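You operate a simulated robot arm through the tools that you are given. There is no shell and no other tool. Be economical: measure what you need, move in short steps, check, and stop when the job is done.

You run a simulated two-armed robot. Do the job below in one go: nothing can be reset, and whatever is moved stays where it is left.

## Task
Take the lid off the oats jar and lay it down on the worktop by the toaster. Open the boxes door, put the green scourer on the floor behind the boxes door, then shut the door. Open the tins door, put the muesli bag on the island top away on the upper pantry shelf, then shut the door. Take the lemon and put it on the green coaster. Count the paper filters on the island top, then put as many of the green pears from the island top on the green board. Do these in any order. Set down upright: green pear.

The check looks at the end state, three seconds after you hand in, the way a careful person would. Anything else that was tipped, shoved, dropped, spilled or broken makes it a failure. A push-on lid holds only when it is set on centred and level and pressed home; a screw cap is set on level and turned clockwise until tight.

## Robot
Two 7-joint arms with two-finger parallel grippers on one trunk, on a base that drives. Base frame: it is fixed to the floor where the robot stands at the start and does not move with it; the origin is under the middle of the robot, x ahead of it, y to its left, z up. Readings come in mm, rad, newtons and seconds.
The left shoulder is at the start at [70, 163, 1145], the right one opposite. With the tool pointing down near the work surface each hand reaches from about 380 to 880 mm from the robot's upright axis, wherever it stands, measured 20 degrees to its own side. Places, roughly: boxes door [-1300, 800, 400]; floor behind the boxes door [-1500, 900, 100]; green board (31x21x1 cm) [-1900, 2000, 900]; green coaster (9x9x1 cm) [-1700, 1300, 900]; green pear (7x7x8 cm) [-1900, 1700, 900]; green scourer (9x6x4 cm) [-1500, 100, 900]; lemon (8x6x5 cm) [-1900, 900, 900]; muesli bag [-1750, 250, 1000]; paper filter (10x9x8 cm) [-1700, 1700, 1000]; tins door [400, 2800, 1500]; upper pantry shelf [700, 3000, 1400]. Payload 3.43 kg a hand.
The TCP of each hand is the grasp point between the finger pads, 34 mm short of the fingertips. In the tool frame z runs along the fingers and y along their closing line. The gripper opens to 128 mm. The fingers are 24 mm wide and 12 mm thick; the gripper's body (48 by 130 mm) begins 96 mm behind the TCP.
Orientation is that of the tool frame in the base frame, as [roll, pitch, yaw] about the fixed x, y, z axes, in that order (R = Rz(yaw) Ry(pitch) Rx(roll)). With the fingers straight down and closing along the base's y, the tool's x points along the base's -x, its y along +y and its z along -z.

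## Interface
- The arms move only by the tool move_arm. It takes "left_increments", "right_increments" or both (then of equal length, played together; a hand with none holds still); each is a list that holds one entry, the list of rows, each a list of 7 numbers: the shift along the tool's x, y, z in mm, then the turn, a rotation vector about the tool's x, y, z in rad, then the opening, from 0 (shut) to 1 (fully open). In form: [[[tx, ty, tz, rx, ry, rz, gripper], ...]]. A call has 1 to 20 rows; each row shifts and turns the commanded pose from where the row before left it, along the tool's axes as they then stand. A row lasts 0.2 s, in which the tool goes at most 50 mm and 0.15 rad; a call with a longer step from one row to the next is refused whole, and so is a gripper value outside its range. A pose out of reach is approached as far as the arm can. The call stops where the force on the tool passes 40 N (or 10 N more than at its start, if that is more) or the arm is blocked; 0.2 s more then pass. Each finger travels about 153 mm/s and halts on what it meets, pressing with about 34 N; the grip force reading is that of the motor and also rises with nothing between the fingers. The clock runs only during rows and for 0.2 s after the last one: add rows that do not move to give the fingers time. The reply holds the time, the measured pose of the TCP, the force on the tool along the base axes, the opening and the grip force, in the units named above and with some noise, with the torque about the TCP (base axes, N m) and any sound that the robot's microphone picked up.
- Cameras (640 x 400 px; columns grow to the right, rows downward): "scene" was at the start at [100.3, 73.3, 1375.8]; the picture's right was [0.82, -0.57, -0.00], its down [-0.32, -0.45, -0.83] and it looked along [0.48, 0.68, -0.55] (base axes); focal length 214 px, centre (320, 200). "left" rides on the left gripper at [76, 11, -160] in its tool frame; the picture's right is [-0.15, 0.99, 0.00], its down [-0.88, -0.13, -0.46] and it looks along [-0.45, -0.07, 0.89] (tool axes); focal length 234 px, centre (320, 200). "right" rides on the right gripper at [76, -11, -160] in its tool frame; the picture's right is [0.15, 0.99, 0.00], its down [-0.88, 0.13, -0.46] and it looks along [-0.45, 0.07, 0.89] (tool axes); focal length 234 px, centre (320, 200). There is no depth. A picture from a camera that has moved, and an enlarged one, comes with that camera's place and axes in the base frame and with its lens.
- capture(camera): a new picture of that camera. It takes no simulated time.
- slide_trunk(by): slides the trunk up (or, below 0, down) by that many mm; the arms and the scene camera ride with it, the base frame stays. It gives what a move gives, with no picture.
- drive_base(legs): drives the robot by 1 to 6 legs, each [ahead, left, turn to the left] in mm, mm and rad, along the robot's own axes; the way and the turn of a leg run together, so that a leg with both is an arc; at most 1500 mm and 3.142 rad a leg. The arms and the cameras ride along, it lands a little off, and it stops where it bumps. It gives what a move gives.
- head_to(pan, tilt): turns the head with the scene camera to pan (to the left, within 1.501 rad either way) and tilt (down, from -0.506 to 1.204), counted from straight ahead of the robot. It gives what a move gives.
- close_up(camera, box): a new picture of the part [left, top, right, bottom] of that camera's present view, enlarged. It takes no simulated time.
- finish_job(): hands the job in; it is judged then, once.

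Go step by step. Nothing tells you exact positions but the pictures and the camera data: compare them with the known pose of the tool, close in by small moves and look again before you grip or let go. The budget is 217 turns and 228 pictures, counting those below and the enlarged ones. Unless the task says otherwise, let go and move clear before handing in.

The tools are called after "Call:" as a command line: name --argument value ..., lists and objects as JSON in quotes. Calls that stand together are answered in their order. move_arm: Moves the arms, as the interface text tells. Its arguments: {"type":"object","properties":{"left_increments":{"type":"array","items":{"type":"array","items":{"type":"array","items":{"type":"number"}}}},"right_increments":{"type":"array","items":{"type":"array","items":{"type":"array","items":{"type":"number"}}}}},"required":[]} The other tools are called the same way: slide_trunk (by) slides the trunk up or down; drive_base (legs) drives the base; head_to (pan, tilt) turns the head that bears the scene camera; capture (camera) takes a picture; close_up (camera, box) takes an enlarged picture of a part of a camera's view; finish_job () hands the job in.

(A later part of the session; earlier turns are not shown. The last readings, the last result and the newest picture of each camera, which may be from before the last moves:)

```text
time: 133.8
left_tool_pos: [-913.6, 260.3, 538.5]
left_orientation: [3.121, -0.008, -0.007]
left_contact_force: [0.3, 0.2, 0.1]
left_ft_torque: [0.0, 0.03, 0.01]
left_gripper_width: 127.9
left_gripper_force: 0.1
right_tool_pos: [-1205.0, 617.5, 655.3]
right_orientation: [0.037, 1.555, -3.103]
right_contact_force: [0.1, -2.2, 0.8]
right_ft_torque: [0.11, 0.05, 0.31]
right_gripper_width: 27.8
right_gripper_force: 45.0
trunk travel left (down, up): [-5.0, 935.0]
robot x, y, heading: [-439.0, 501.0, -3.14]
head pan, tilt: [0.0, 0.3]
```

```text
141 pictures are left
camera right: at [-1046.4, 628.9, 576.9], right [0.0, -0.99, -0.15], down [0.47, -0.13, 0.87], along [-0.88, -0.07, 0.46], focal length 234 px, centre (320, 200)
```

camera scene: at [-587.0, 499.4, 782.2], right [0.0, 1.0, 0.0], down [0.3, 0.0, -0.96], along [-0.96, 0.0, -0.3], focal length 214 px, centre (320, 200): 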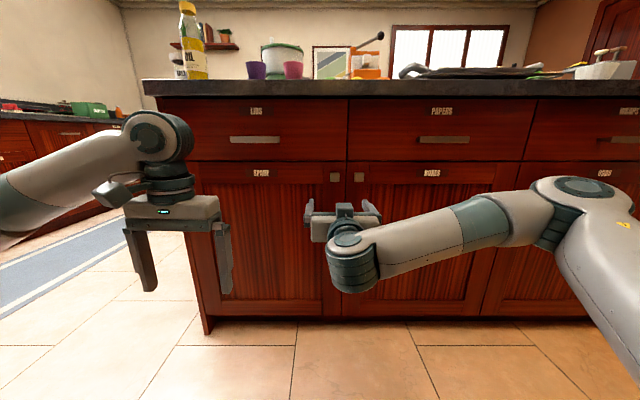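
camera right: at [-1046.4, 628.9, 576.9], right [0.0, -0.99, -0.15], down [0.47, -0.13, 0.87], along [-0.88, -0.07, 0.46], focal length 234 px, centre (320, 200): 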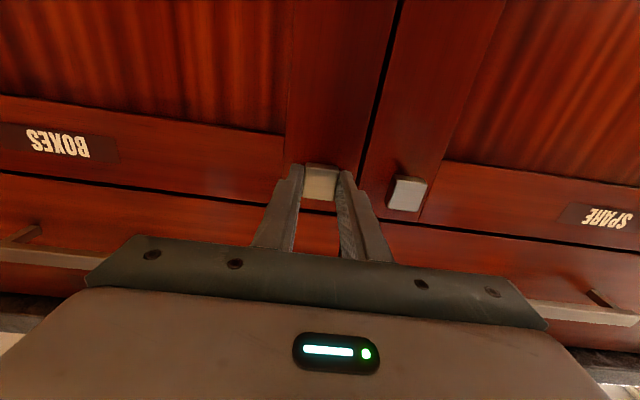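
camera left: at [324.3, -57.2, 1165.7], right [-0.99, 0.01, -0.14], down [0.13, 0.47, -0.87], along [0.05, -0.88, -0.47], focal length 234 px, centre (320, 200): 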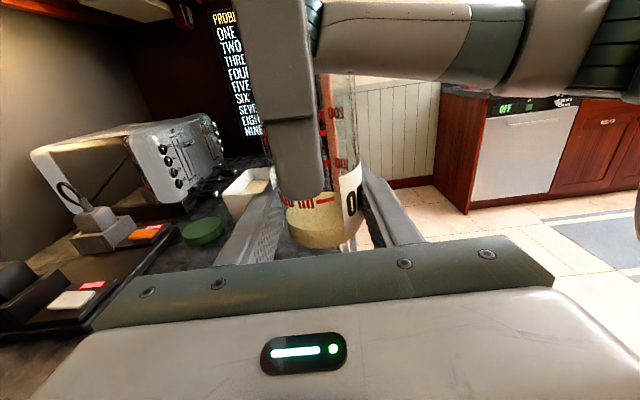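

Knob gripped. Pull along the door's arc (hinge at y≈1120) a few steps.

Call:
move_arm --right_increments '[[[0, -1.5, -15, -0.03, 0, 0, 0], [0, -2.5, -25, -0.05, 0, 0, 0], [0, -2.5, -25, -0.05, 0, 0, 0], [0, -2.5, -25, -0.05, 0, 0, 0], [0, 0, 0, 0, 0, 0, 0]]]'

Call:
capture --camera "scene"

```text
time: 135.0
left_tool_pos: [-912.9, 260.9, 540.1]
left_orientation: [3.122, -0.007, -0.009]
left_contact_force: [-0.5, -0.6, 0.0]
left_ft_torque: [-0.03, 0.02, 0.03]
left_gripper_width: 128.2
left_gripper_force: 0.1
right_tool_pos: [-1116.0, 633.3, 654.7]
right_orientation: [-0.05, 1.552, -3.013]
right_contact_force: [-1.0, 4.7, 6.5]
right_ft_torque: [-0.48, 0.09, 0.0]
right_gripper_width: 27.8
right_gripper_force: 44.7
trunk travel left (down, up): [-5.0, 935.0]
robot x, y, heading: [-440.8, 501.0, -3.146]
head pan, tilt: [0.0, 0.3]
```

```text
140 pictures are left
camera scene: at [-586.6, 499.6, 782.3], right [0.0, 1.0, 0.0], down [0.3, 0.0, -0.96], along [-0.96, 0.0, -0.3], focal length 214 px, centre (320, 200)
```

scene: 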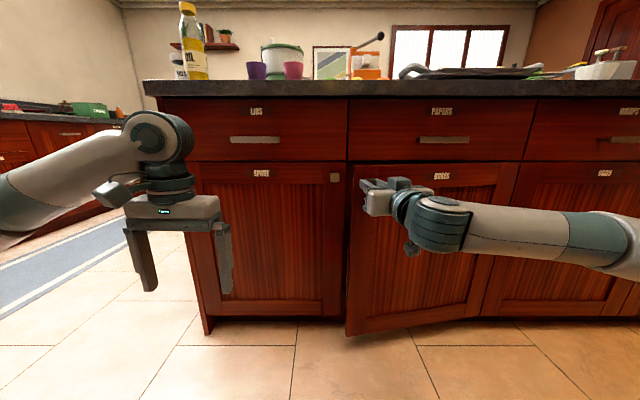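

Door is swinging open well. Continue the arc.

Call:
move_arm --right_increments '[[[0, -4, -35, -0.07, 0, 0, 0], [0, -4, -35, -0.07, 0, 0, 0], [0, -4, -35, -0.07, 0, 0, 0], [0, -4, -35, -0.07, 0, 0, 0], [0, -4, -35, -0.07, 0, 0, 0], [0, 0, 0, 0, 0, 0, 0]]]'

Call:
capture --camera "scene"

```text
time: 136.2
left_tool_pos: [-912.4, 259.1, 539.2]
left_orientation: [3.121, -0.009, -0.007]
left_contact_force: [-0.4, 0.6, -0.1]
left_ft_torque: [-0.01, -0.01, 0.0]
left_gripper_width: 128.2
left_gripper_force: 0.1
right_tool_pos: [-985.8, 693.8, 656.4]
right_orientation: [-2.306, 1.568, 1.365]
right_contact_force: [4.0, -3.9, -6.0]
right_ft_torque: [-0.77, 0.55, -0.85]
right_gripper_width: 28.5
right_gripper_force: 45.2
right hand out of reach, approached as far as the arm can: row 4, 5
trunk travel left (down, up): [-5.0, 935.0]
robot x, y, heading: [-441.4, 501.7, -3.132]
head pan, tilt: [0.0, 0.3]
stopped in row 5 (right hand): the force on the tool passed its limit (the readings are from after the stop); the commanded pose is now the measured one
```

```text
139 pictures are left
camera scene: at [-586.5, 498.2, 782.1], right [0.0, 1.0, 0.0], down [0.3, 0.0, -0.96], along [-0.96, 0.0, -0.3], focal length 214 px, centre (320, 200)
```

scene: 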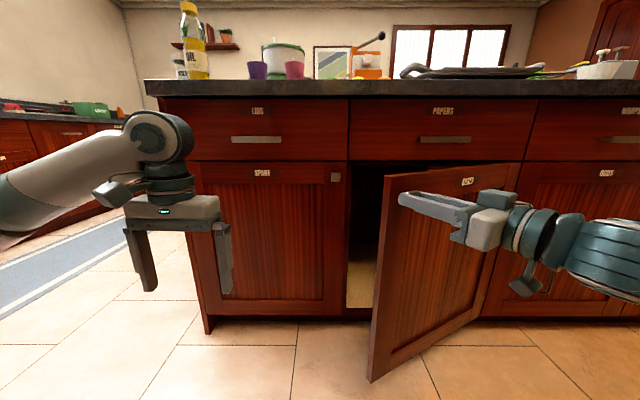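

Open ~30°. I release the knob and back the right hand away, then use the left hand to push the door wider from inside.

Call:
move_arm --right_increments '[[[0, 0, 0, 0, 0, 0, 0.3], [0, 0, 0, 0, 0, 0, 0.5], [0, 0, -25, 0, 0, 0, 0.5], [0, 0, -35, 0, 0, 0, 0.5], [0, 0, -40, 0, 0, 0, 0.5], [0, 0, 0, 0, 0, 0, 0.5]]]'

Call:
capture --camera "scene"

```text
time: 137.6
left_tool_pos: [-912.7, 259.1, 538.7]
left_orientation: [3.121, -0.008, -0.006]
left_contact_force: [-0.2, 0.2, 0.0]
left_ft_torque: [-0.01, 0.0, 0.0]
left_gripper_width: 128.2
left_gripper_force: 0.0
right_tool_pos: [-942.2, 767.3, 682.2]
right_orientation: [-2.297, 1.566, 1.373]
right_contact_force: [0.2, -0.3, -0.7]
right_ft_torque: [-0.01, -0.01, 0.03]
right_gripper_width: 63.8
right_gripper_force: 0.0
right hand out of reach, approached as far as the arm can: row 3, 4, 5
trunk travel left (down, up): [-5.0, 935.0]
robot x, y, heading: [-442.3, 500.9, -3.138]
head pan, tilt: [0.0, 0.3]
```

```text
138 pictures are left
camera scene: at [-586.6, 498.5, 782.2], right [0.0, 1.0, 0.0], down [0.3, 0.0, -0.96], along [-0.96, 0.0, -0.3], focal length 214 px, centre (320, 200)
```

scene: 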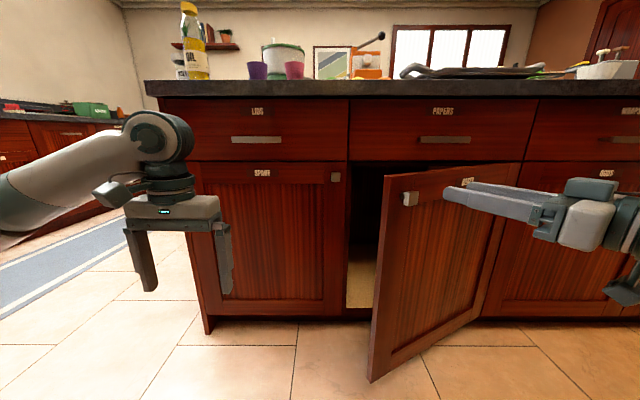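

Raise the right hand above the door's height and turn it back.

Call:
move_arm --right_increments '[[[-35, 0, 0, 0, 0, 0, 0.5], [-35, 0, 0, 0, 0, 0, 0.5], [-35, 0, 0, 0.06, 0, 0, 0.5], [-35, 0, 0, 0.08, 0, 0, 0.5], [-35, 0, 0, 0.08, 0, 0, 0.5], [-35, 0, 0, 0.08, 0, 0, 0.5], [0, 0, 0, 0.08, 0, 0, 0.5], [0, 0, 0, 0.08, 0, 0, 0.5], [0, 0, 0, 0, 0, 0, 0.5]]]' --left_increments '[[[0, 0, 0, 0, 0, 0, 0.6], [0, 0, 0, 0, 0, 0, 0.3], [0, 0, 0, 0, 0, 0, 0], [0, 0, 0, 0, 0, 0, 0], [-35, 0, 0, 0, 0, 0, 0], [-35, 0, 0, 0, 0, 0, 0], [-35, 0, 0, 0, 0, 0, 0], [-35, 0, 0, 0, 0, 0, 0], [-30, 0, 0, 0, 0, 0, 0]]]'

Call:
capture --camera "scene"

```text
time: 139.6
left_tool_pos: [-1084.4, 260.4, 538.8]
left_orientation: [3.121, -0.01, -0.008]
left_contact_force: [-0.1, 0.7, -0.1]
left_ft_torque: [-0.02, 0.0, 0.0]
left_gripper_width: 0.0
left_gripper_force: 33.6
right_tool_pos: [-941.2, 764.1, 891.9]
right_orientation: [-1.505, 1.564, 1.702]
right_contact_force: [0.2, -0.4, -0.3]
right_ft_torque: [0.01, 0.0, -0.01]
right_gripper_width: 64.2
right_gripper_force: 0.0
trunk travel left (down, up): [-5.0, 935.0]
robot x, y, heading: [-438.9, 500.4, -3.138]
head pan, tilt: [0.0, 0.3]
```

```text
137 pictures are left
camera scene: at [-586.6, 498.3, 782.2], right [0.0, 1.0, 0.0], down [0.3, 0.0, -0.96], along [-0.96, 0.0, -0.3], focal length 214 px, centre (320, 200)
```

scene: 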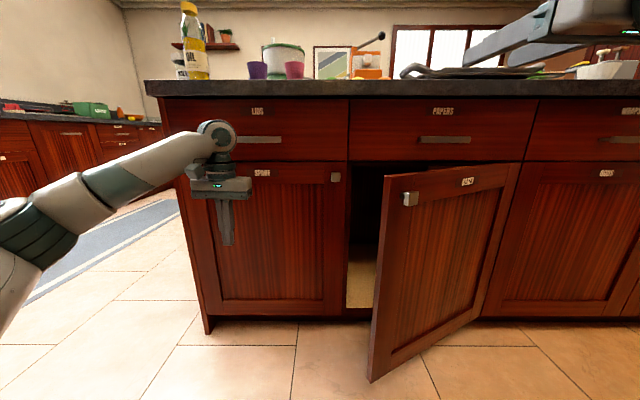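

Now sweep the closed left hand to the right into the gap behind the door edge.

Call:
move_arm --left_increments '[[[-15, -40, 0, 0, 0, 0, 0], [-15, -40, 0, 0, 0, 0, 0], [0, -42, 0, 0, 0, 0, 0], [0, -42, 0, 0, 0, 0, 0], [0, -42, 0, 0, 0, 0, 0], [0, -42, 0, 0, 0, 0, 0], [0, -42, 0, 0, 0, 0, 0], [0, -42, 0, 0, 0, 0, 0], [0, -40, 0, 0, 0, 0, 0], [0, -40, 0, 0, 0, 0, 0], [0, -30, 0, 0, 0, 0, 0], [0, 0, 0, 0, 0, 0, 0]]]'

Call:
capture --camera "scene"

```text
time: 142.2
left_tool_pos: [-1107.7, 665.2, 528.1]
left_orientation: [3.122, -0.008, -0.007]
left_contact_force: [0.2, 0.4, 0.1]
left_ft_torque: [-0.03, 0.02, -0.01]
left_gripper_width: 0.0
left_gripper_force: 33.3
left hand out of reach, approached as far as the arm can: row 10, 11
right_tool_pos: [-941.4, 764.7, 892.0]
right_orientation: [-1.533, 1.569, 1.674]
right_contact_force: [-0.2, -0.7, 0.1]
right_ft_torque: [0.01, -0.01, 0.03]
right_gripper_width: 64.0
right_gripper_force: 0.1
trunk travel left (down, up): [-5.0, 935.0]
robot x, y, heading: [-441.8, 495.1, -3.135]
head pan, tilt: [0.0, 0.3]
```

```text
136 pictures are left
camera scene: at [-586.8, 498.6, 782.2], right [0.0, 1.0, 0.0], down [0.3, 0.0, -0.96], along [-0.96, 0.0, -0.3], focal length 214 px, centre (320, 200)
```

scene: 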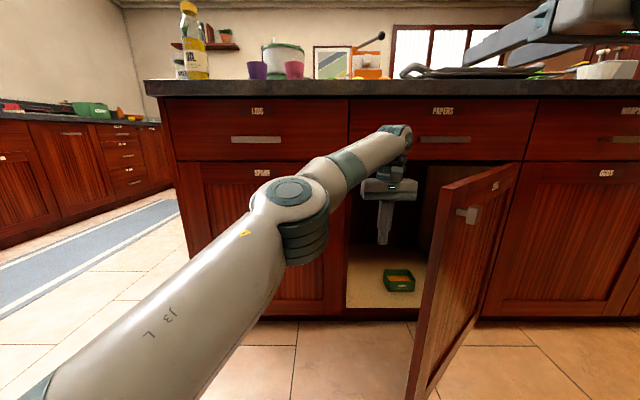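

The door swung to ~50° and a box is seen inside. I push it wider by driving back/right with the left hand behind it.

Call:
drive_base --legs '[[-100, -150, 0], [-60, -60, 0]]'

Call:
capture --camera "scene"

```text
time: 144.3
left_tool_pos: [-950.5, 874.2, 528.9]
left_orientation: [3.124, -0.008, -0.006]
left_contact_force: [0.0, -0.3, 0.0]
left_ft_torque: [0.02, 0.01, 0.0]
left_gripper_width: 0.0
left_gripper_force: 32.7
right_tool_pos: [-784.7, 974.0, 892.4]
right_orientation: [-1.519, 1.568, 1.687]
right_contact_force: [0.0, -0.3, -0.6]
right_ft_torque: [0.0, -0.03, 0.01]
right_gripper_width: 63.9
right_gripper_force: 0.0
trunk travel left (down, up): [-5.0, 935.0]
robot x, y, heading: [-286.0, 709.9, -3.136]
head pan, tilt: [0.0, 0.3]
```

```text
135 pictures are left
camera scene: at [-428.7, 708.5, 782.2], right [0.0, 1.0, 0.0], down [0.3, 0.0, -0.96], along [-0.96, 0.0, -0.3], focal length 214 px, centre (320, 200)
```

scene: 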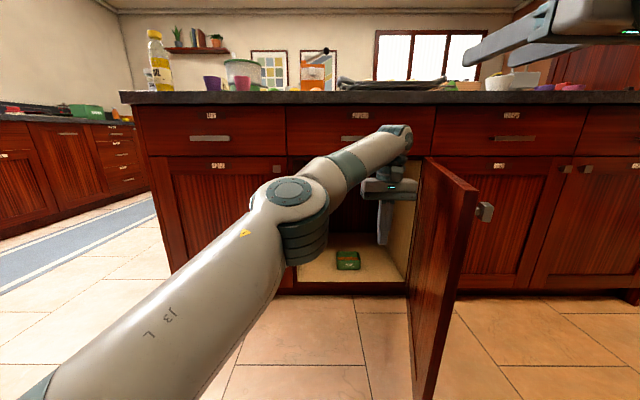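

Door is wide open (~75°). I move left, raise the trunk and go for the green scourer.

Call:
drive_base --legs '[[0, 430, 0]]'

Call:
slide_trunk --by 400

Call:
slide_trunk --by 200

Call:
head_to --pan 0.2 --tilt 0.5

Call:
capture --camera "scene"

```text
time: 147.0
left_tool_pos: [-949.2, 439.2, 528.3]
left_orientation: [3.121, -0.008, -0.001]
left_contact_force: [-0.4, -0.2, 1.0]
left_ft_torque: [0.0, -0.02, 0.02]
left_gripper_width: 0.2
left_gripper_force: 33.0
right_tool_pos: [-782.8, 540.0, 891.7]
right_orientation: [-1.536, 1.567, 1.679]
right_contact_force: [0.7, 0.7, 0.0]
right_ft_torque: [0.03, 0.02, 0.0]
right_gripper_width: 63.9
right_gripper_force: 0.0
trunk travel left (down, up): [-5.0, 935.0]
robot x, y, heading: [-280.2, 277.7, -3.13]
head pan, tilt: [0.0, 0.3]
```

```text
time: 150.8
left_tool_pos: [-948.6, 440.0, 928.7]
left_orientation: [3.123, -0.01, 0.001]
left_contact_force: [-0.8, -0.8, -0.1]
left_ft_torque: [0.0, 0.02, 0.01]
left_gripper_width: 0.0
left_gripper_force: 33.4
right_tool_pos: [-782.1, 539.8, 1292.5]
right_orientation: [-1.561, 1.568, 1.651]
right_contact_force: [-0.9, -0.5, 0.1]
right_ft_torque: [-0.01, 0.04, -0.01]
right_gripper_width: 63.8
right_gripper_force: 0.0
trunk travel left (down, up): [-405.0, 535.0]
robot x, y, heading: [-282.5, 276.9, -3.13]
head pan, tilt: [0.0, 0.3]
```

```text
time: 153.0
left_tool_pos: [-948.8, 440.4, 1128.8]
left_orientation: [3.122, -0.008, 0.001]
left_contact_force: [-0.2, -0.2, -0.4]
left_ft_torque: [0.01, 0.0, -0.07]
left_gripper_width: 0.0
left_gripper_force: 33.1
right_tool_pos: [-783.3, 542.3, 1492.1]
right_orientation: [-1.571, 1.567, 1.64]
right_contact_force: [-0.5, 0.0, 0.1]
right_ft_torque: [0.01, -0.02, 0.01]
right_gripper_width: 64.1
right_gripper_force: 0.0
trunk travel left (down, up): [-605.0, 335.0]
robot x, y, heading: [-284.3, 275.5, -3.13]
head pan, tilt: [0.0, 0.3]
```

```text
time: 153.7
left_tool_pos: [-948.3, 439.1, 1128.8]
left_orientation: [3.123, -0.009, 0.0]
left_contact_force: [0.0, 0.3, 0.5]
left_ft_torque: [0.01, 0.02, -0.01]
left_gripper_width: 0.2
left_gripper_force: 33.0
right_tool_pos: [-784.0, 540.7, 1491.1]
right_orientation: [-1.532, 1.567, 1.685]
right_contact_force: [-0.4, -0.1, 0.1]
right_ft_torque: [0.02, 0.0, 0.01]
right_gripper_width: 64.0
right_gripper_force: 0.0
trunk travel left (down, up): [-605.0, 335.0]
robot x, y, heading: [-281.8, 278.3, -3.138]
head pan, tilt: [0.201, 0.499]
```

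```text
134 pictures are left
camera scene: at [-421.7, 258.5, 1363.9], right [-0.21, 0.98, 0.0], down [0.47, 0.1, -0.88], along [-0.86, -0.18, -0.48], focal length 214 px, centre (320, 200)
```

scene: 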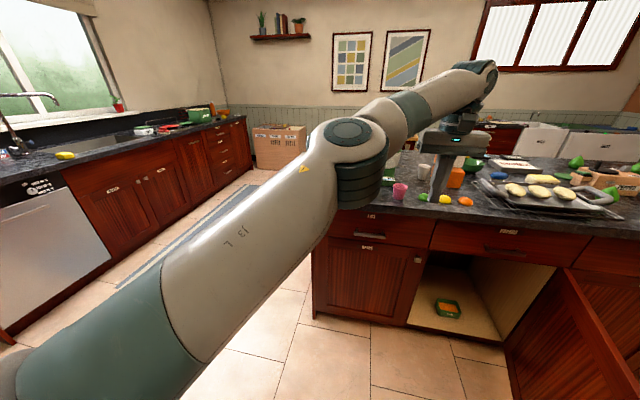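

Swing the left hand to my left and up, then drive to the island's end.

Call:
move_arm --left_increments '[[[0, 40, -20, 0, 0, 0, 0], [0, 40, -20, 0, 0, 0, 0], [0, 40, -20, 0, 0, 0, 0.3], [0, 40, -20, 0, 0, 0, 0.6], [0, 40, -20, 0, 0, 0, 0.8], [0, 40, -20, 0, 0, 0, 1], [0, 40, -10, 0, 0, 0, 1], [0, 40, 0, 0, 0, 0, 1], [0, 0, 0, 0, 0, 0, 1]]]'

Call:
drive_base --legs '[[400, 0, 0]]'

Call:
head_to --pan 0.1 --tilt 0.6

Call:
capture --camera "scene"

Call:
capture --camera "left"

```text
time: 155.7
left_tool_pos: [-950.9, 125.0, 1264.7]
left_orientation: [3.12, -0.01, -0.002]
left_contact_force: [0.1, -0.4, 1.0]
left_ft_torque: [-0.06, -0.01, 0.01]
left_gripper_width: 128.1
left_gripper_force: 0.1
right_tool_pos: [-783.6, 541.4, 1491.5]
right_orientation: [-1.522, 1.568, 1.695]
right_contact_force: [-0.3, 0.1, -0.2]
right_ft_torque: [0.04, 0.0, 0.02]
right_gripper_width: 64.0
right_gripper_force: 0.1
trunk travel left (down, up): [-605.0, 335.0]
robot x, y, heading: [-278.8, 281.6, -3.133]
head pan, tilt: [0.201, 0.499]
```

```text
time: 158.2
left_tool_pos: [-1347.5, 127.2, 1264.3]
left_orientation: [3.124, -0.007, -0.009]
left_contact_force: [0.7, 0.2, 0.1]
left_ft_torque: [0.0, 0.0, 0.0]
left_gripper_width: 128.1
left_gripper_force: 0.0
right_tool_pos: [-1176.3, 542.9, 1491.4]
right_orientation: [-1.428, 1.565, 1.777]
right_contact_force: [-0.5, 0.5, -0.9]
right_ft_torque: [-0.01, -0.02, 0.0]
right_gripper_width: 64.1
right_gripper_force: 0.1
trunk travel left (down, up): [-605.0, 335.0]
robot x, y, heading: [-676.5, 276.1, -3.137]
head pan, tilt: [0.201, 0.499]
```

```text
time: 158.9
left_tool_pos: [-1349.1, 127.4, 1263.4]
left_orientation: [3.121, -0.011, -0.009]
left_contact_force: [1.2, -0.1, -0.1]
left_ft_torque: [0.05, -0.04, 0.01]
left_gripper_width: 128.2
left_gripper_force: 0.0
right_tool_pos: [-1176.2, 541.4, 1492.3]
right_orientation: [-1.597, 1.567, 1.609]
right_contact_force: [0.5, 0.0, 0.1]
right_ft_torque: [0.05, -0.02, -0.02]
right_gripper_width: 64.3
right_gripper_force: 0.0
trunk travel left (down, up): [-605.0, 335.0]
robot x, y, heading: [-674.8, 276.0, -3.139]
head pan, tilt: [0.099, 0.6]
```

```text
133 pictures are left
camera scene: at [-816.9, 267.0, 1354.7], right [-0.1, 0.99, 0.0], down [0.56, 0.06, -0.82], along [-0.82, -0.08, -0.57], focal length 214 px, centre (320, 200)
```

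scene: 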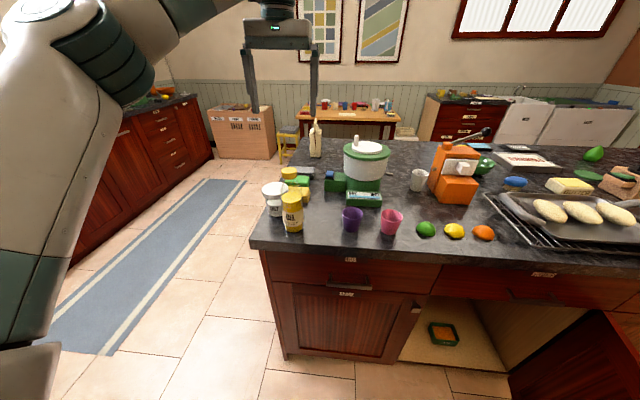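

```text
132 pictures are left
camera left: at [-1273.9, 118.7, 1423.1], right [-0.16, -0.99, 0.02], down [-0.88, 0.15, 0.45], along [-0.44, 0.05, -0.9], focal length 234 px, centre (320, 200)
```

left: 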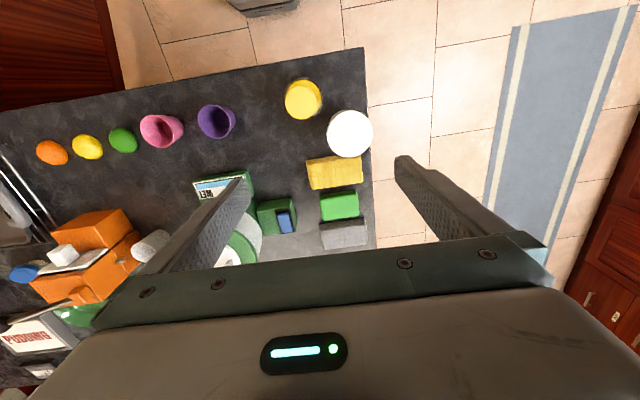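

Green scourer sits between yellow and grey ones at ≈[-1523, 102]; I'll grip across its long ends (along y). Drive ahead and align.

Call:
drive_base --legs '[[172, 0, 0]]'

Call:
move_arm --left_increments '[[[0, 12, 30, 0, 0, 0, 1], [0, 12, 35, 0, 0, 0, 1], [0, 0, 35, 0, 0, 0, 1], [0, 0, 0, 0, 0, 0, 1]]]'

Call:
capture --camera "left"

```text
time: 160.3
left_tool_pos: [-1515.7, 126.2, 1265.3]
left_orientation: [3.123, -0.008, -0.008]
left_contact_force: [0.6, -0.4, 0.0]
left_ft_torque: [0.01, 0.02, 0.0]
left_gripper_width: 127.7
left_gripper_force: 0.0
right_tool_pos: [-1343.2, 543.3, 1491.5]
right_orientation: [-1.222, 1.567, 1.985]
right_contact_force: [0.3, -0.3, 0.5]
right_ft_torque: [-0.05, -0.01, 0.03]
right_gripper_width: 64.2
right_gripper_force: 0.1
trunk travel left (down, up): [-605.0, 335.0]
robot x, y, heading: [-845.8, 274.3, -3.141]
head pan, tilt: [0.099, 0.6]
```

```text
time: 161.3
left_tool_pos: [-1515.6, 100.2, 1166.0]
left_orientation: [3.123, -0.006, -0.01]
left_contact_force: [-0.4, -0.1, 0.5]
left_ft_torque: [-0.01, 0.01, -0.01]
left_gripper_width: 128.1
left_gripper_force: 0.1
right_tool_pos: [-1343.6, 543.1, 1492.9]
right_orientation: [-1.18, 1.565, 2.028]
right_contact_force: [0.5, 0.2, -0.3]
right_ft_torque: [0.04, 0.03, 0.01]
right_gripper_width: 64.2
right_gripper_force: 0.0
trunk travel left (down, up): [-605.0, 335.0]
robot x, y, heading: [-842.7, 273.6, -3.139]
head pan, tilt: [0.099, 0.6]
```

```text
131 pictures are left
camera left: at [-1440.6, 91.3, 1325.0], right [-0.15, -0.99, 0.02], down [-0.88, 0.15, 0.45], along [-0.44, 0.05, -0.89], focal length 234 px, centre (320, 200)
```

left: 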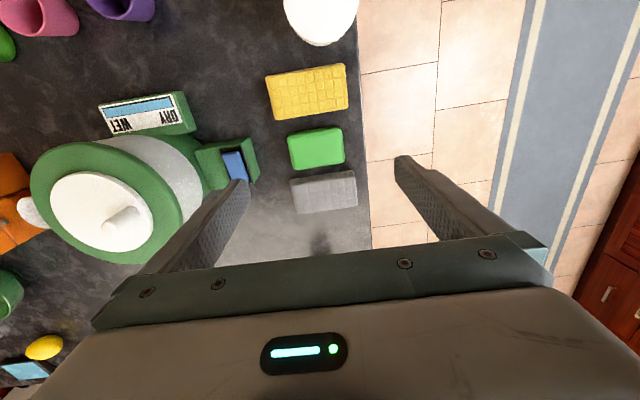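

Align (-14 mm x) and descend with opening ~110 mm.

Call:
move_arm --left_increments '[[[-7, -2, 40, 0, 0, 0, 0.87], [-7, -2, 40, 0, 0, 0, 0.87], [0, 0, 40, 0, 0, 0, 0.87], [0, 0, 40, 0, 0, 0, 0.87], [0, 0, 0, 0, 0, 0, 0.87]]]'

Call:
capture --camera "left"

Call:
capture --camera "scene"

```text
time: 162.5
left_tool_pos: [-1528.8, 102.4, 1006.8]
left_orientation: [3.121, -0.007, -0.009]
left_contact_force: [0.3, 0.7, 0.3]
left_ft_torque: [0.02, 0.02, -0.02]
left_gripper_width: 111.5
left_gripper_force: 0.1
right_tool_pos: [-1344.2, 544.0, 1491.5]
right_orientation: [-1.196, 1.568, 2.009]
right_contact_force: [0.3, -0.1, 0.3]
right_ft_torque: [0.03, 0.01, -0.01]
right_gripper_width: 64.1
right_gripper_force: 0.0
trunk travel left (down, up): [-605.0, 335.0]
robot x, y, heading: [-845.2, 278.9, -3.141]
head pan, tilt: [0.099, 0.6]
```

```text
130 pictures are left
camera left: at [-1453.3, 93.1, 1165.0], right [-0.16, -0.99, 0.02], down [-0.88, 0.15, 0.45], along [-0.44, 0.05, -0.89], focal length 234 px, centre (320, 200)
```

left: 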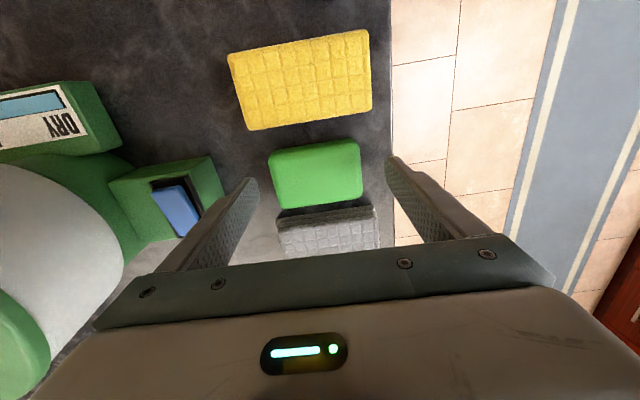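

```text
129 pictures are left
camera scene: at [-984.4, 267.1, 1354.8], right [-0.1, 0.99, 0.0], down [0.56, 0.06, -0.83], along [-0.82, -0.08, -0.56], focal length 214 px, centre (320, 200)
```

scene: 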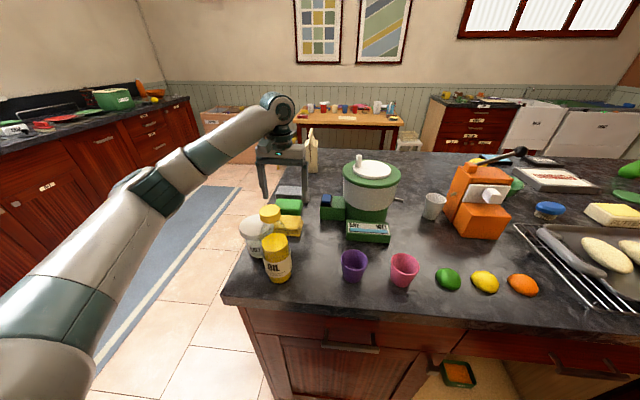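

Centred. Descend and grip.

Call:
move_arm --left_increments '[[[1, -1, 25, 0, 0, 0, 0.87], [0, 0, 18, 0, 0, 0, 0.87], [0, 0, 0, 0, 0, 0, 0.75], [0, 0, 0, 0, 0, 0, 0.65], [0, 0, 0, 0, 0, 0, 0.6], [0, 0, 0, 0, 0, 0, 0.55], [0, 0, 0, 0, 0, 0, 0.55]]]'

Call:
capture --camera "left"

```text
time: 164.1
left_tool_pos: [-1527.4, 102.2, 960.3]
left_orientation: [3.123, -0.007, -0.008]
left_contact_force: [-0.1, 0.5, 2.8]
left_ft_torque: [0.14, 0.05, 0.05]
left_gripper_width: 88.7
left_gripper_force: 34.1
right_tool_pos: [-1344.2, 543.4, 1492.8]
right_orientation: [-1.325, 1.566, 1.882]
right_contact_force: [0.9, 0.7, -0.4]
right_ft_torque: [0.02, 0.0, 0.01]
right_gripper_width: 64.0
right_gripper_force: 0.0
trunk travel left (down, up): [-605.0, 335.0]
robot x, y, heading: [-841.1, 273.0, -3.141]
head pan, tilt: [0.099, 0.6]
```

```text
128 pictures are left
camera left: at [-1452.7, 92.7, 1120.5], right [-0.15, -0.99, 0.02], down [-0.88, 0.15, 0.45], along [-0.44, 0.05, -0.89], focal length 234 px, centre (320, 200)
```

left: 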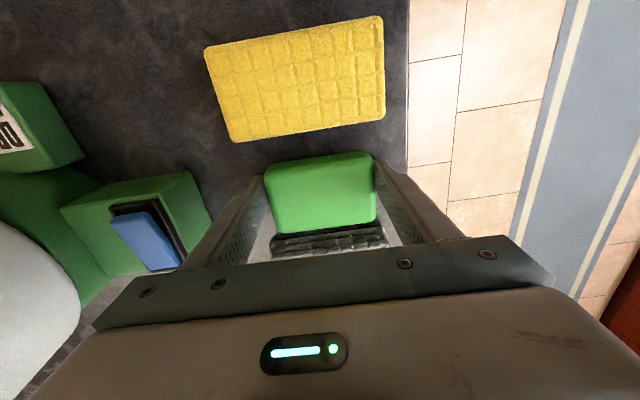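

Gripped. Lift it and, at the same time, turn the right hand back to pointing down.

Call:
move_arm --left_increments '[[[0, 0, -20, 0, 0, 0, 0], [0, 0, -30, 0, 0, 0, 0], [0, 0, -40, 0, 0, 0, 0], [0, 0, -40, 0, 0, 0, 0], [0, 0, -40, 0, 0, 0, 0], [0, 0, -40, 0, 0, 0, 0], [0, 0, -40, 0, 0, 0, 0], [0, 0, 0, 0, 0, 0, 0], [0, 0, 0, 0, 0, 0, 0], [0, 0, 0, 0, 0, 0, 0], [0, 0, 0, 0, 0, 0, 0], [0, 0, 0, 0, 0, 0, 0], [0, 0, 0, 0, 0, 0, 0], [0, 0, 0, 0, 0, 0, 0]]]' --right_increments '[[[0, 0, 0, 0, 0.143, 0, 0.5], [0, 0, 0, 0, 0.143, 0, 0.5], [0, 0, 0, 0, 0.143, 0, 0.5], [0, 0, 0, 0, 0.143, 0, 0.5], [0, 0, 0, 0, 0.143, 0, 0.5], [0, 0, 0, 0, 0.143, 0, 0.5], [0, 0, 0, 0, 0.143, 0, 0.5], [0, 0, 0, 0, 0.143, 0, 0.5], [0, 0, 0, 0, 0.143, 0, 0.5], [0, 0, 0, 0, 0.143, 0, 0.5], [0, 0, 0, 0, 0.14, 0, 0.5], [0, 0, 40, 0, 0, 0, 0.5], [0, 0, 40, 0, 0, 0, 0.5], [0, 0, 0, 0, 0, 0, 0.5]]]'

Call:
capture --camera "scene"

Call:
capture --camera "left"

```text
time: 167.1
left_tool_pos: [-1528.0, 107.4, 1209.5]
left_orientation: [3.122, -0.007, -0.008]
left_contact_force: [-0.4, -0.1, -0.6]
left_ft_torque: [-0.01, 0.03, -0.02]
left_gripper_width: 88.3
left_gripper_force: 34.1
right_tool_pos: [-1334.5, 535.8, 1377.1]
right_orientation: [-3.136, 0.003, 0.065]
right_contact_force: [0.2, -0.2, 0.5]
right_ft_torque: [0.01, 0.01, -0.05]
right_gripper_width: 63.9
right_gripper_force: 0.1
right hand out of reach, approached as far as the arm can: row 11
trunk travel left (down, up): [-605.0, 335.0]
robot x, y, heading: [-848.7, 275.3, -3.134]
head pan, tilt: [0.099, 0.6]
```

```text
127 pictures are left
camera scene: at [-984.6, 266.0, 1354.8], right [-0.1, 0.99, 0.0], down [0.56, 0.06, -0.83], along [-0.82, -0.08, -0.56], focal length 214 px, centre (320, 200)
```

scene: 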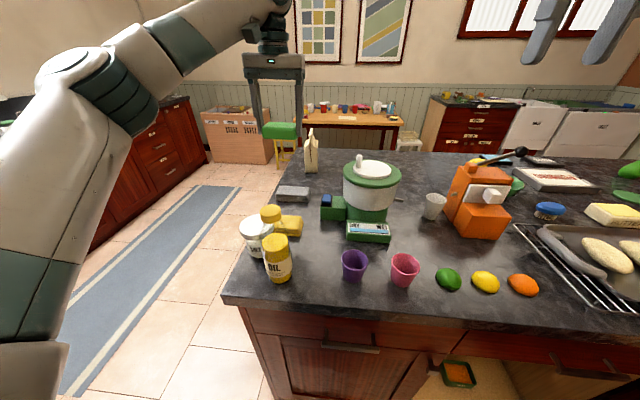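

```text
126 pictures are left
camera left: at [-1453.8, 98.7, 1369.8], right [-0.15, -0.99, 0.02], down [-0.88, 0.15, 0.45], along [-0.44, 0.05, -0.89], focal length 234 px, centre (320, 200)
```

left: 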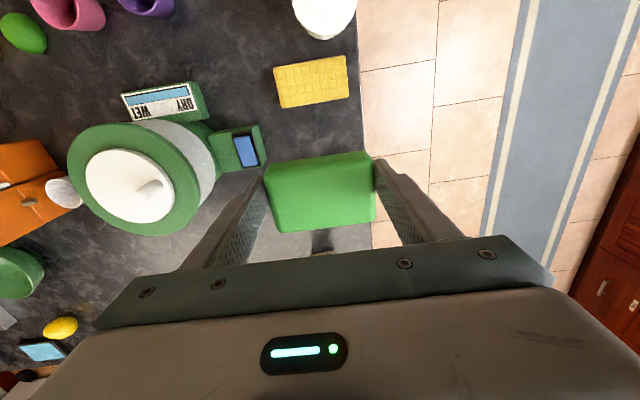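

Scourer is held cleanly. Back off, shift along the island toward the open cabinet, retract the right arm, and lower the trunk.

Call:
drive_base --legs '[[-400, 0, 0], [0, -360, 0]]'

Call:
move_arm --right_increments '[[[30, 0, -30, 0, 0, 0, 0.5], [30, 0, -30, 0, 0, 0, 0.5], [30, 0, -30, 0, 0, 0, 0.5], [30, 0, -30, 0, 0, 0, 0.5], [0, 0, 0, 0, 0, 0, 0.5]]]'

Call:
slide_trunk --by -400

Call:
slide_trunk --by -200

Call:
head_to --pan -0.2 --tilt 0.5

Call:
capture --camera "scene"

```text
time: 171.6
left_tool_pos: [-1125.4, 467.9, 1210.1]
left_orientation: [3.124, -0.009, -0.004]
left_contact_force: [0.1, 0.7, -0.4]
left_ft_torque: [0.01, 0.02, 0.0]
left_gripper_width: 88.4
left_gripper_force: 34.0
right_tool_pos: [-932.6, 897.1, 1375.2]
right_orientation: [-3.137, 0.002, 0.067]
right_contact_force: [-0.3, 0.3, -0.4]
right_ft_torque: [0.01, 0.01, -0.01]
right_gripper_width: 63.9
right_gripper_force: 0.1
trunk travel left (down, up): [-605.0, 335.0]
robot x, y, heading: [-443.3, 639.1, -3.142]
head pan, tilt: [0.099, 0.6]
```

```text
time: 172.8
left_tool_pos: [-1126.0, 469.0, 1210.2]
left_orientation: [3.122, -0.006, -0.006]
left_contact_force: [-0.2, 0.7, -0.4]
left_ft_torque: [0.02, 0.0, -0.04]
left_gripper_width: 88.5
left_gripper_force: 34.0
right_tool_pos: [-863.4, 901.4, 1442.0]
right_orientation: [-3.136, 0.003, 0.068]
right_contact_force: [0.2, 0.7, -0.1]
right_ft_torque: [-0.04, 0.05, 0.01]
right_gripper_width: 63.8
right_gripper_force: 0.0
right hand out of reach, approached as far as the arm can: row 3, 4
trunk travel left (down, up): [-605.0, 335.0]
robot x, y, heading: [-443.8, 640.0, -3.135]
head pan, tilt: [0.099, 0.6]
```

```text
time: 176.6
left_tool_pos: [-1125.9, 468.0, 810.4]
left_orientation: [3.122, -0.006, -0.006]
left_contact_force: [-0.3, -0.2, 0.2]
left_ft_torque: [-0.02, -0.01, 0.04]
left_gripper_width: 88.7
left_gripper_force: 33.7
right_tool_pos: [-865.2, 902.9, 1042.2]
right_orientation: [-3.138, 0.004, 0.067]
right_contact_force: [-0.6, 0.6, 0.4]
right_ft_torque: [0.0, -0.03, -0.02]
right_gripper_width: 64.0
right_gripper_force: 0.1
trunk travel left (down, up): [-205.0, 735.0]
robot x, y, heading: [-443.2, 640.1, -3.136]
head pan, tilt: [0.099, 0.6]
```

```text
time: 178.8
left_tool_pos: [-1125.7, 468.7, 609.7]
left_orientation: [3.123, -0.006, -0.005]
left_contact_force: [-0.4, -0.4, -0.2]
left_ft_torque: [-0.02, 0.01, 0.03]
left_gripper_width: 88.4
left_gripper_force: 33.7
right_tool_pos: [-864.6, 901.6, 842.6]
right_orientation: [-3.139, 0.004, 0.069]
right_contact_force: [0.3, -0.5, -0.1]
right_ft_torque: [0.03, -0.07, 0.02]
right_gripper_width: 63.8
right_gripper_force: 0.0
trunk travel left (down, up): [-5.0, 935.0]
robot x, y, heading: [-442.6, 639.0, -3.135]
head pan, tilt: [0.099, 0.6]
```

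```text
time: 179.6
left_tool_pos: [-1125.3, 469.0, 610.0]
left_orientation: [3.122, -0.01, -0.006]
left_contact_force: [0.2, 0.2, 0.8]
left_ft_torque: [0.0, 0.02, -0.02]
left_gripper_width: 88.6
left_gripper_force: 34.1
right_tool_pos: [-865.9, 900.9, 842.4]
right_orientation: [-3.139, 0.003, 0.069]
right_contact_force: [-1.2, -0.2, -0.2]
right_ft_torque: [0.03, 0.01, 0.0]
right_gripper_width: 63.9
right_gripper_force: 0.1
trunk travel left (down, up): [-5.0, 935.0]
robot x, y, heading: [-443.0, 637.1, -3.138]
head pan, tilt: [-0.201, 0.499]
```

```text
125 pictures are left
camera scene: at [-583.7, 655.9, 763.8], right [0.19, 0.98, 0.0], down [0.47, -0.09, -0.88], along [-0.86, 0.17, -0.48], focal length 214 px, centre (320, 200)
```

scene: 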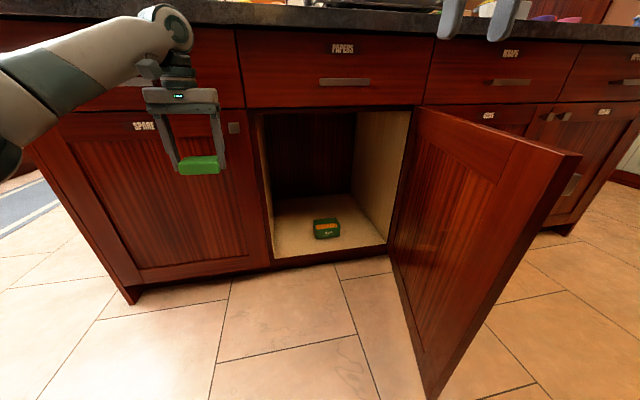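

Opening spans y≈605–1095, floor ≈z 140, box occupying y≈775–905. I'll lower the left hand, then align to y≈690 in front of the opening.

Call:
move_arm --left_increments '[[[0, 0, 40, 0, 0, 0, 0], [0, 0, 40, 0, 0, 0, 0], [0, 0, 40, 0, 0, 0, 0], [0, 0, 40, 0, 0, 0, 0], [0, 0, 40, 0, 0, 0, 0], [0, -30, 40, 0, 0, 0, 0], [0, -30, 40, 0, 0, 0, 0], [0, -30, 40, 0, 0, 0, 0], [0, -30, 20, 0, 0, 0, 0], [0, -35, 0, 0, 0, 0, 0], [0, -35, 0, 0, 0, 0, 0], [0, -31, 0, 0, 0, 0, 0], [0, 0, 0, 0, 0, 0, 0]]]'

Call:
capture --camera "scene"

Call:
capture --camera "left"

```text
time: 182.3
left_tool_pos: [-1122.2, 683.3, 265.6]
left_orientation: [3.123, -0.008, -0.007]
left_contact_force: [0.9, -0.4, 0.0]
left_ft_torque: [-0.03, 0.0, -0.01]
left_gripper_width: 88.5
left_gripper_force: 33.9
right_tool_pos: [-864.7, 902.3, 842.8]
right_orientation: [-3.138, 0.003, 0.069]
right_contact_force: [0.4, 0.0, 0.0]
right_ft_torque: [-0.03, 0.0, -0.01]
right_gripper_width: 64.0
right_gripper_force: 0.0
trunk travel left (down, up): [-5.0, 935.0]
robot x, y, heading: [-444.5, 639.0, -3.137]
head pan, tilt: [-0.201, 0.499]
```

```text
124 pictures are left
camera scene: at [-583.7, 656.0, 763.8], right [0.2, 0.98, 0.0], down [0.47, -0.09, -0.88], along [-0.86, 0.17, -0.48], focal length 214 px, centre (320, 200)
```

scene: 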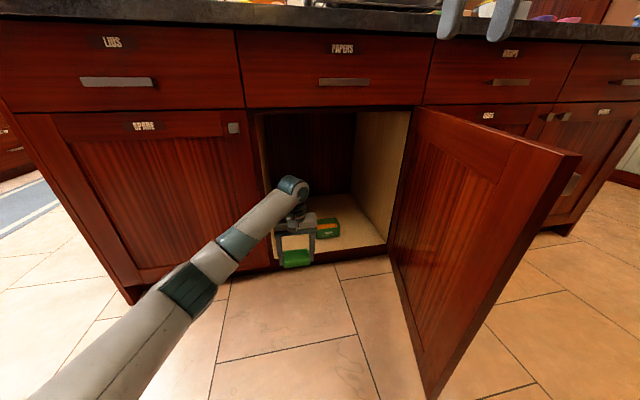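

```text
123 pictures are left
camera left: at [-1047.7, 675.0, 425.4], right [-0.15, -0.99, 0.02], down [-0.88, 0.14, 0.45], along [-0.44, 0.05, -0.89], focal length 234 px, centre (320, 200)
```

left: 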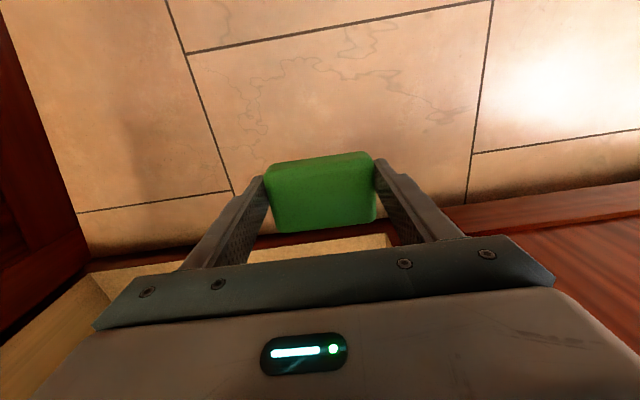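

I'll keep near the front of the cabinet floor: target ≈[-1318, 718]. Drive in with the scourer held above the lip.

Call:
move_arm --left_increments '[[[0, -15, 0, 0, 0, 0, 0], [0, 0, 20, 0, 0, 0, 0], [0, 0, 0, 0, 0, 0, 0]]]'

Call:
drive_base --legs '[[100, -20, 0], [100, 0, 0]]'

Call:
capture --camera "scene"

Call:
capture --camera "left"

```text
time: 183.2
left_tool_pos: [-1121.2, 697.4, 246.7]
left_orientation: [3.123, -0.006, -0.005]
left_contact_force: [-0.2, 0.0, 0.1]
left_ft_torque: [-0.02, -0.04, 0.03]
left_gripper_width: 88.2
left_gripper_force: 33.8
right_tool_pos: [-865.0, 901.8, 842.7]
right_orientation: [-3.138, 0.003, 0.066]
right_contact_force: [-0.4, -0.3, -0.6]
right_ft_torque: [0.0, 0.01, -0.02]
right_gripper_width: 64.1
right_gripper_force: 0.1
trunk travel left (down, up): [-5.0, 935.0]
robot x, y, heading: [-442.0, 639.0, -3.14]
head pan, tilt: [-0.201, 0.499]
```

```text
time: 185.0
left_tool_pos: [-1285.7, 730.3, 245.7]
left_orientation: [3.121, -0.008, -0.031]
left_contact_force: [0.5, -0.2, -0.1]
left_ft_torque: [-0.01, 0.02, -0.06]
left_gripper_width: 88.5
left_gripper_force: 34.5
right_tool_pos: [-1025.5, 927.4, 842.8]
right_orientation: [-3.137, 0.006, 0.04]
right_contact_force: [-0.6, 0.5, -0.3]
right_ft_torque: [0.02, 0.0, 0.03]
right_gripper_width: 64.0
right_gripper_force: 0.1
trunk travel left (down, up): [-5.0, 935.0]
robot x, y, heading: [-610.9, 649.6, 3.118]
head pan, tilt: [-0.201, 0.499]
stopped in leg 2: the robot was blocked; the commanded pose is now the measured one
```

```text
122 pictures are left
camera scene: at [-750.4, 673.5, 763.8], right [0.22, 0.98, 0.0], down [0.47, -0.11, -0.88], along [-0.86, 0.19, -0.48], focal length 214 px, centre (320, 200)
```

scene: 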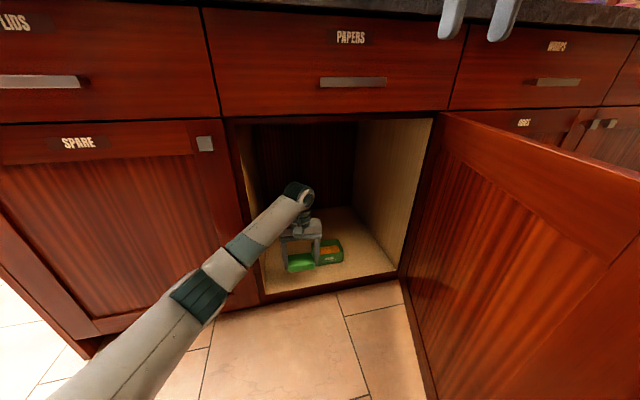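

```text
121 pictures are left
camera left: at [-1212.3, 719.4, 405.2], right [-0.18, -0.98, 0.02], down [-0.88, 0.17, 0.45], along [-0.44, 0.06, -0.89], focal length 234 px, centre (320, 200)
```

left: 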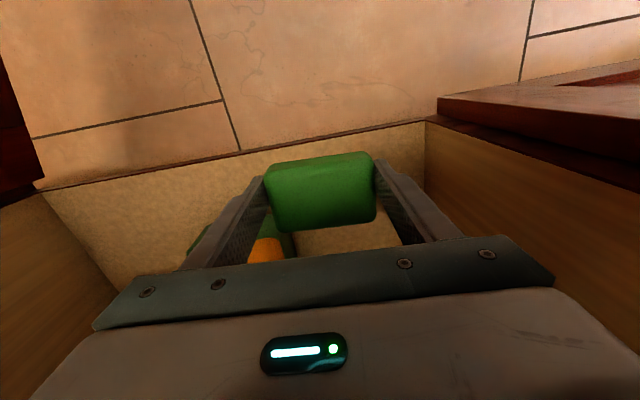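

Something of the arm touched (forearm near the frame). I back off 12 mm and finish with the arm itself.

Call:
drive_base --legs '[[-15, 0, 0]]'

Call:
move_arm --left_increments '[[[-12, 5, 0, 0, 0, 0, 0], [-12, 4, 0, 0, 0, 0, 0], [-12, 4, 0, 0, 0, 0, 0], [-10, 0, 0, 0, 0, 0, 0], [0, 0, 0, 0, 0, 0, 0]]]'

Call:
capture --camera "left"

Call:
close_up --camera "scene" --box '[200, 140, 440, 310]'

```text
time: 185.8
left_tool_pos: [-1272.2, 729.4, 245.3]
left_orientation: [3.124, -0.008, -0.031]
left_contact_force: [0.7, -0.4, 0.1]
left_ft_torque: [0.0, -0.01, -0.01]
left_gripper_width: 88.8
left_gripper_force: 33.4
right_tool_pos: [-1010.0, 927.1, 842.4]
right_orientation: [-3.14, 0.003, 0.04]
right_contact_force: [0.6, 0.1, -0.1]
right_ft_torque: [0.03, 0.02, -0.04]
right_gripper_width: 63.9
right_gripper_force: 0.1
trunk travel left (down, up): [-5.0, 935.0]
robot x, y, heading: [-596.1, 652.5, 3.12]
head pan, tilt: [-0.201, 0.499]
```

```text
time: 187.0
left_tool_pos: [-1318.8, 717.8, 245.4]
left_orientation: [3.122, -0.008, -0.031]
left_contact_force: [-0.2, -0.2, -0.1]
left_ft_torque: [0.02, -0.01, 0.02]
left_gripper_width: 88.5
left_gripper_force: 33.8
right_tool_pos: [-1011.5, 927.2, 841.9]
right_orientation: [-3.138, 0.003, 0.04]
right_contact_force: [0.6, 0.1, 0.9]
right_ft_torque: [-0.02, 0.0, 0.02]
right_gripper_width: 64.1
right_gripper_force: 0.1
trunk travel left (down, up): [-5.0, 935.0]
robot x, y, heading: [-595.0, 656.3, 3.117]
head pan, tilt: [-0.201, 0.499]
```

```text
120 pictures are left
camera left: at [-1244.2, 707.9, 404.8], right [-0.18, -0.98, 0.02], down [-0.88, 0.17, 0.45], along [-0.44, 0.06, -0.9], focal length 234 px, centre (320, 200)
```

left: 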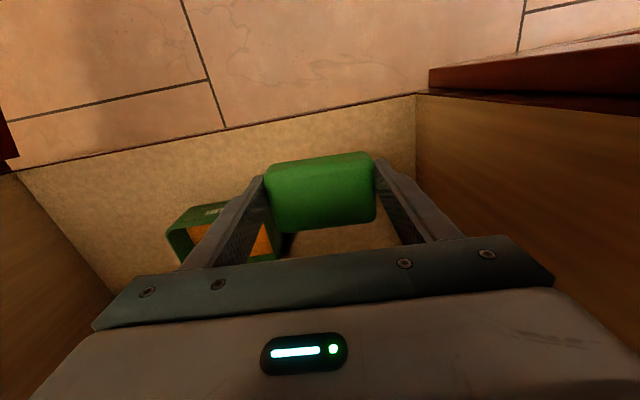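

```text
2.35 times, centred on (320, 225) of scene
camera zoom: at [-736.0, 673.2, 763.8], right [0.22, 0.98, 0.0], down [0.47, -0.11, -0.88], along [-0.86, 0.19, -0.48], focal length 505 px, centre (320, 141)
```

zoom: 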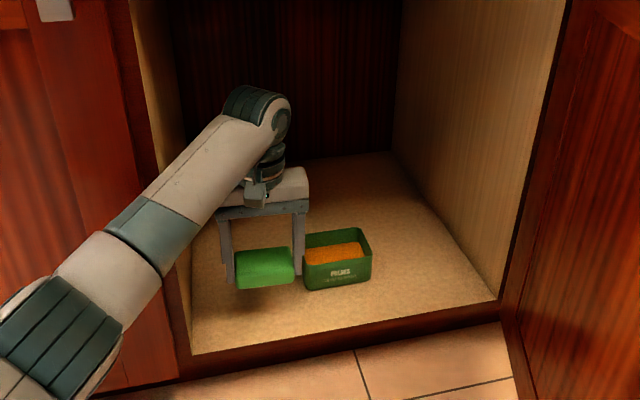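

Clear of the box. Lower slowly to the cabinet floor.

Call:
move_arm --left_increments '[[[0, 0, 20, 0, 0, 0, 0], [0, 0, 15, 0, 0, 0, 0], [0, 0, 5, 0, 0, 0, 0], [0, 0, 5, 0, 0, 0, 0], [0, 0, 3, 0, 0, 0, 0], [0, 0, 0, 0, 0, 0, 0]]]'

Call:
close_up --camera "scene" --box '[200, 140, 440, 310]'

```text
time: 188.4
left_tool_pos: [-1317.6, 717.9, 196.9]
left_orientation: [3.121, -0.008, -0.032]
left_contact_force: [-0.3, 0.3, 0.1]
left_ft_torque: [-0.01, -0.01, 0.0]
left_gripper_width: 88.6
left_gripper_force: 34.1
right_tool_pos: [-1011.1, 926.3, 841.8]
right_orientation: [-3.137, 0.005, 0.04]
right_contact_force: [0.2, 1.1, -0.1]
right_ft_torque: [0.0, 0.02, 0.01]
right_gripper_width: 64.0
right_gripper_force: 0.1
trunk travel left (down, up): [-5.0, 935.0]
robot x, y, heading: [-599.4, 650.9, 3.122]
head pan, tilt: [-0.201, 0.499]
```

```text
2.35 times, centred on (320, 225) of scene
camera zoom: at [-736.0, 673.2, 763.8], right [0.22, 0.98, 0.0], down [0.47, -0.11, -0.88], along [-0.86, 0.19, -0.48], focal length 505 px, centre (320, 141)
```

zoom: 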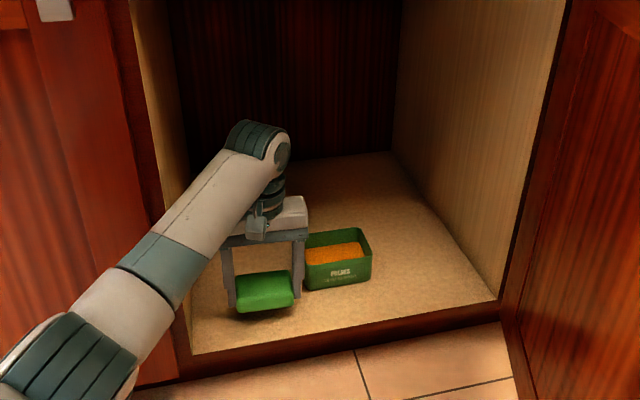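

Call:
move_arm --left_increments '[[[0, 0, 4, 0, 0, 0, 0], [0, 0, 4, 0, 0, 0, 0], [0, 0, 3, 0, 0, 0, 0], [0, 0, 3, 0, 0, 0, 0], [0, 0, 0, 0, 0, 0, 0]]]'

Call:
move_arm --left_increments '[[[0, 0, 3, 0, 0, 0, 0], [0, 0, 3, 0, 0, 0, 0], [0, 0, 2, 0, 0, 0, 0], [0, 0, 0, 0, 0, 0, 0]]]'

Call:
close_up --camera "scene" --box '[200, 140, 440, 310]'

```text
time: 189.6
left_tool_pos: [-1316.5, 716.9, 183.6]
left_orientation: [3.124, -0.007, -0.033]
left_contact_force: [0.5, 0.3, -0.4]
left_ft_torque: [-0.03, -0.04, 0.01]
left_gripper_width: 88.4
left_gripper_force: 34.6
right_tool_pos: [-1010.6, 926.5, 842.5]
right_orientation: [-3.139, 0.002, 0.041]
right_contact_force: [0.7, -0.9, 0.1]
right_ft_torque: [0.01, 0.03, 0.01]
right_gripper_width: 64.0
right_gripper_force: 0.1
trunk travel left (down, up): [-5.0, 935.0]
robot x, y, heading: [-599.2, 652.0, 3.12]
head pan, tilt: [-0.201, 0.499]
```

```text
time: 190.6
left_tool_pos: [-1317.7, 716.3, 176.2]
left_orientation: [3.122, -0.009, -0.034]
left_contact_force: [0.2, -0.1, -0.5]
left_ft_torque: [-0.04, 0.02, -0.01]
left_gripper_width: 88.7
left_gripper_force: 34.1
right_tool_pos: [-1011.3, 927.2, 841.1]
right_orientation: [-3.137, 0.003, 0.04]
right_contact_force: [-0.1, -0.7, 0.0]
right_ft_torque: [0.01, 0.02, -0.03]
right_gripper_width: 64.2
right_gripper_force: 0.0
trunk travel left (down, up): [-5.0, 935.0]
robot x, y, heading: [-598.4, 651.3, 3.118]
head pan, tilt: [-0.201, 0.499]
```

```text
2.35 times, centred on (320, 225) of scene
camera zoom: at [-736.0, 673.3, 763.8], right [0.22, 0.98, 0.0], down [0.47, -0.11, -0.88], along [-0.86, 0.19, -0.48], focal length 505 px, centre (320, 141)
```

zoom: 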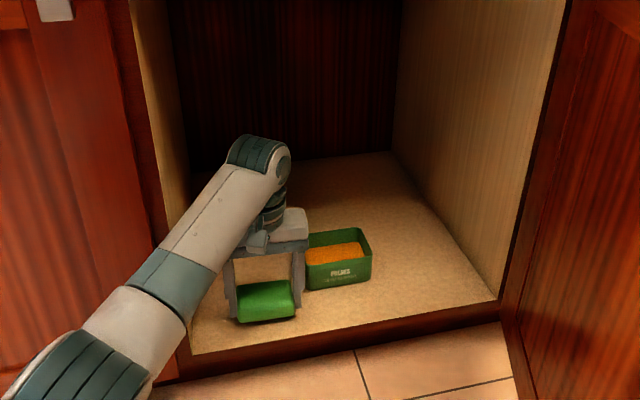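

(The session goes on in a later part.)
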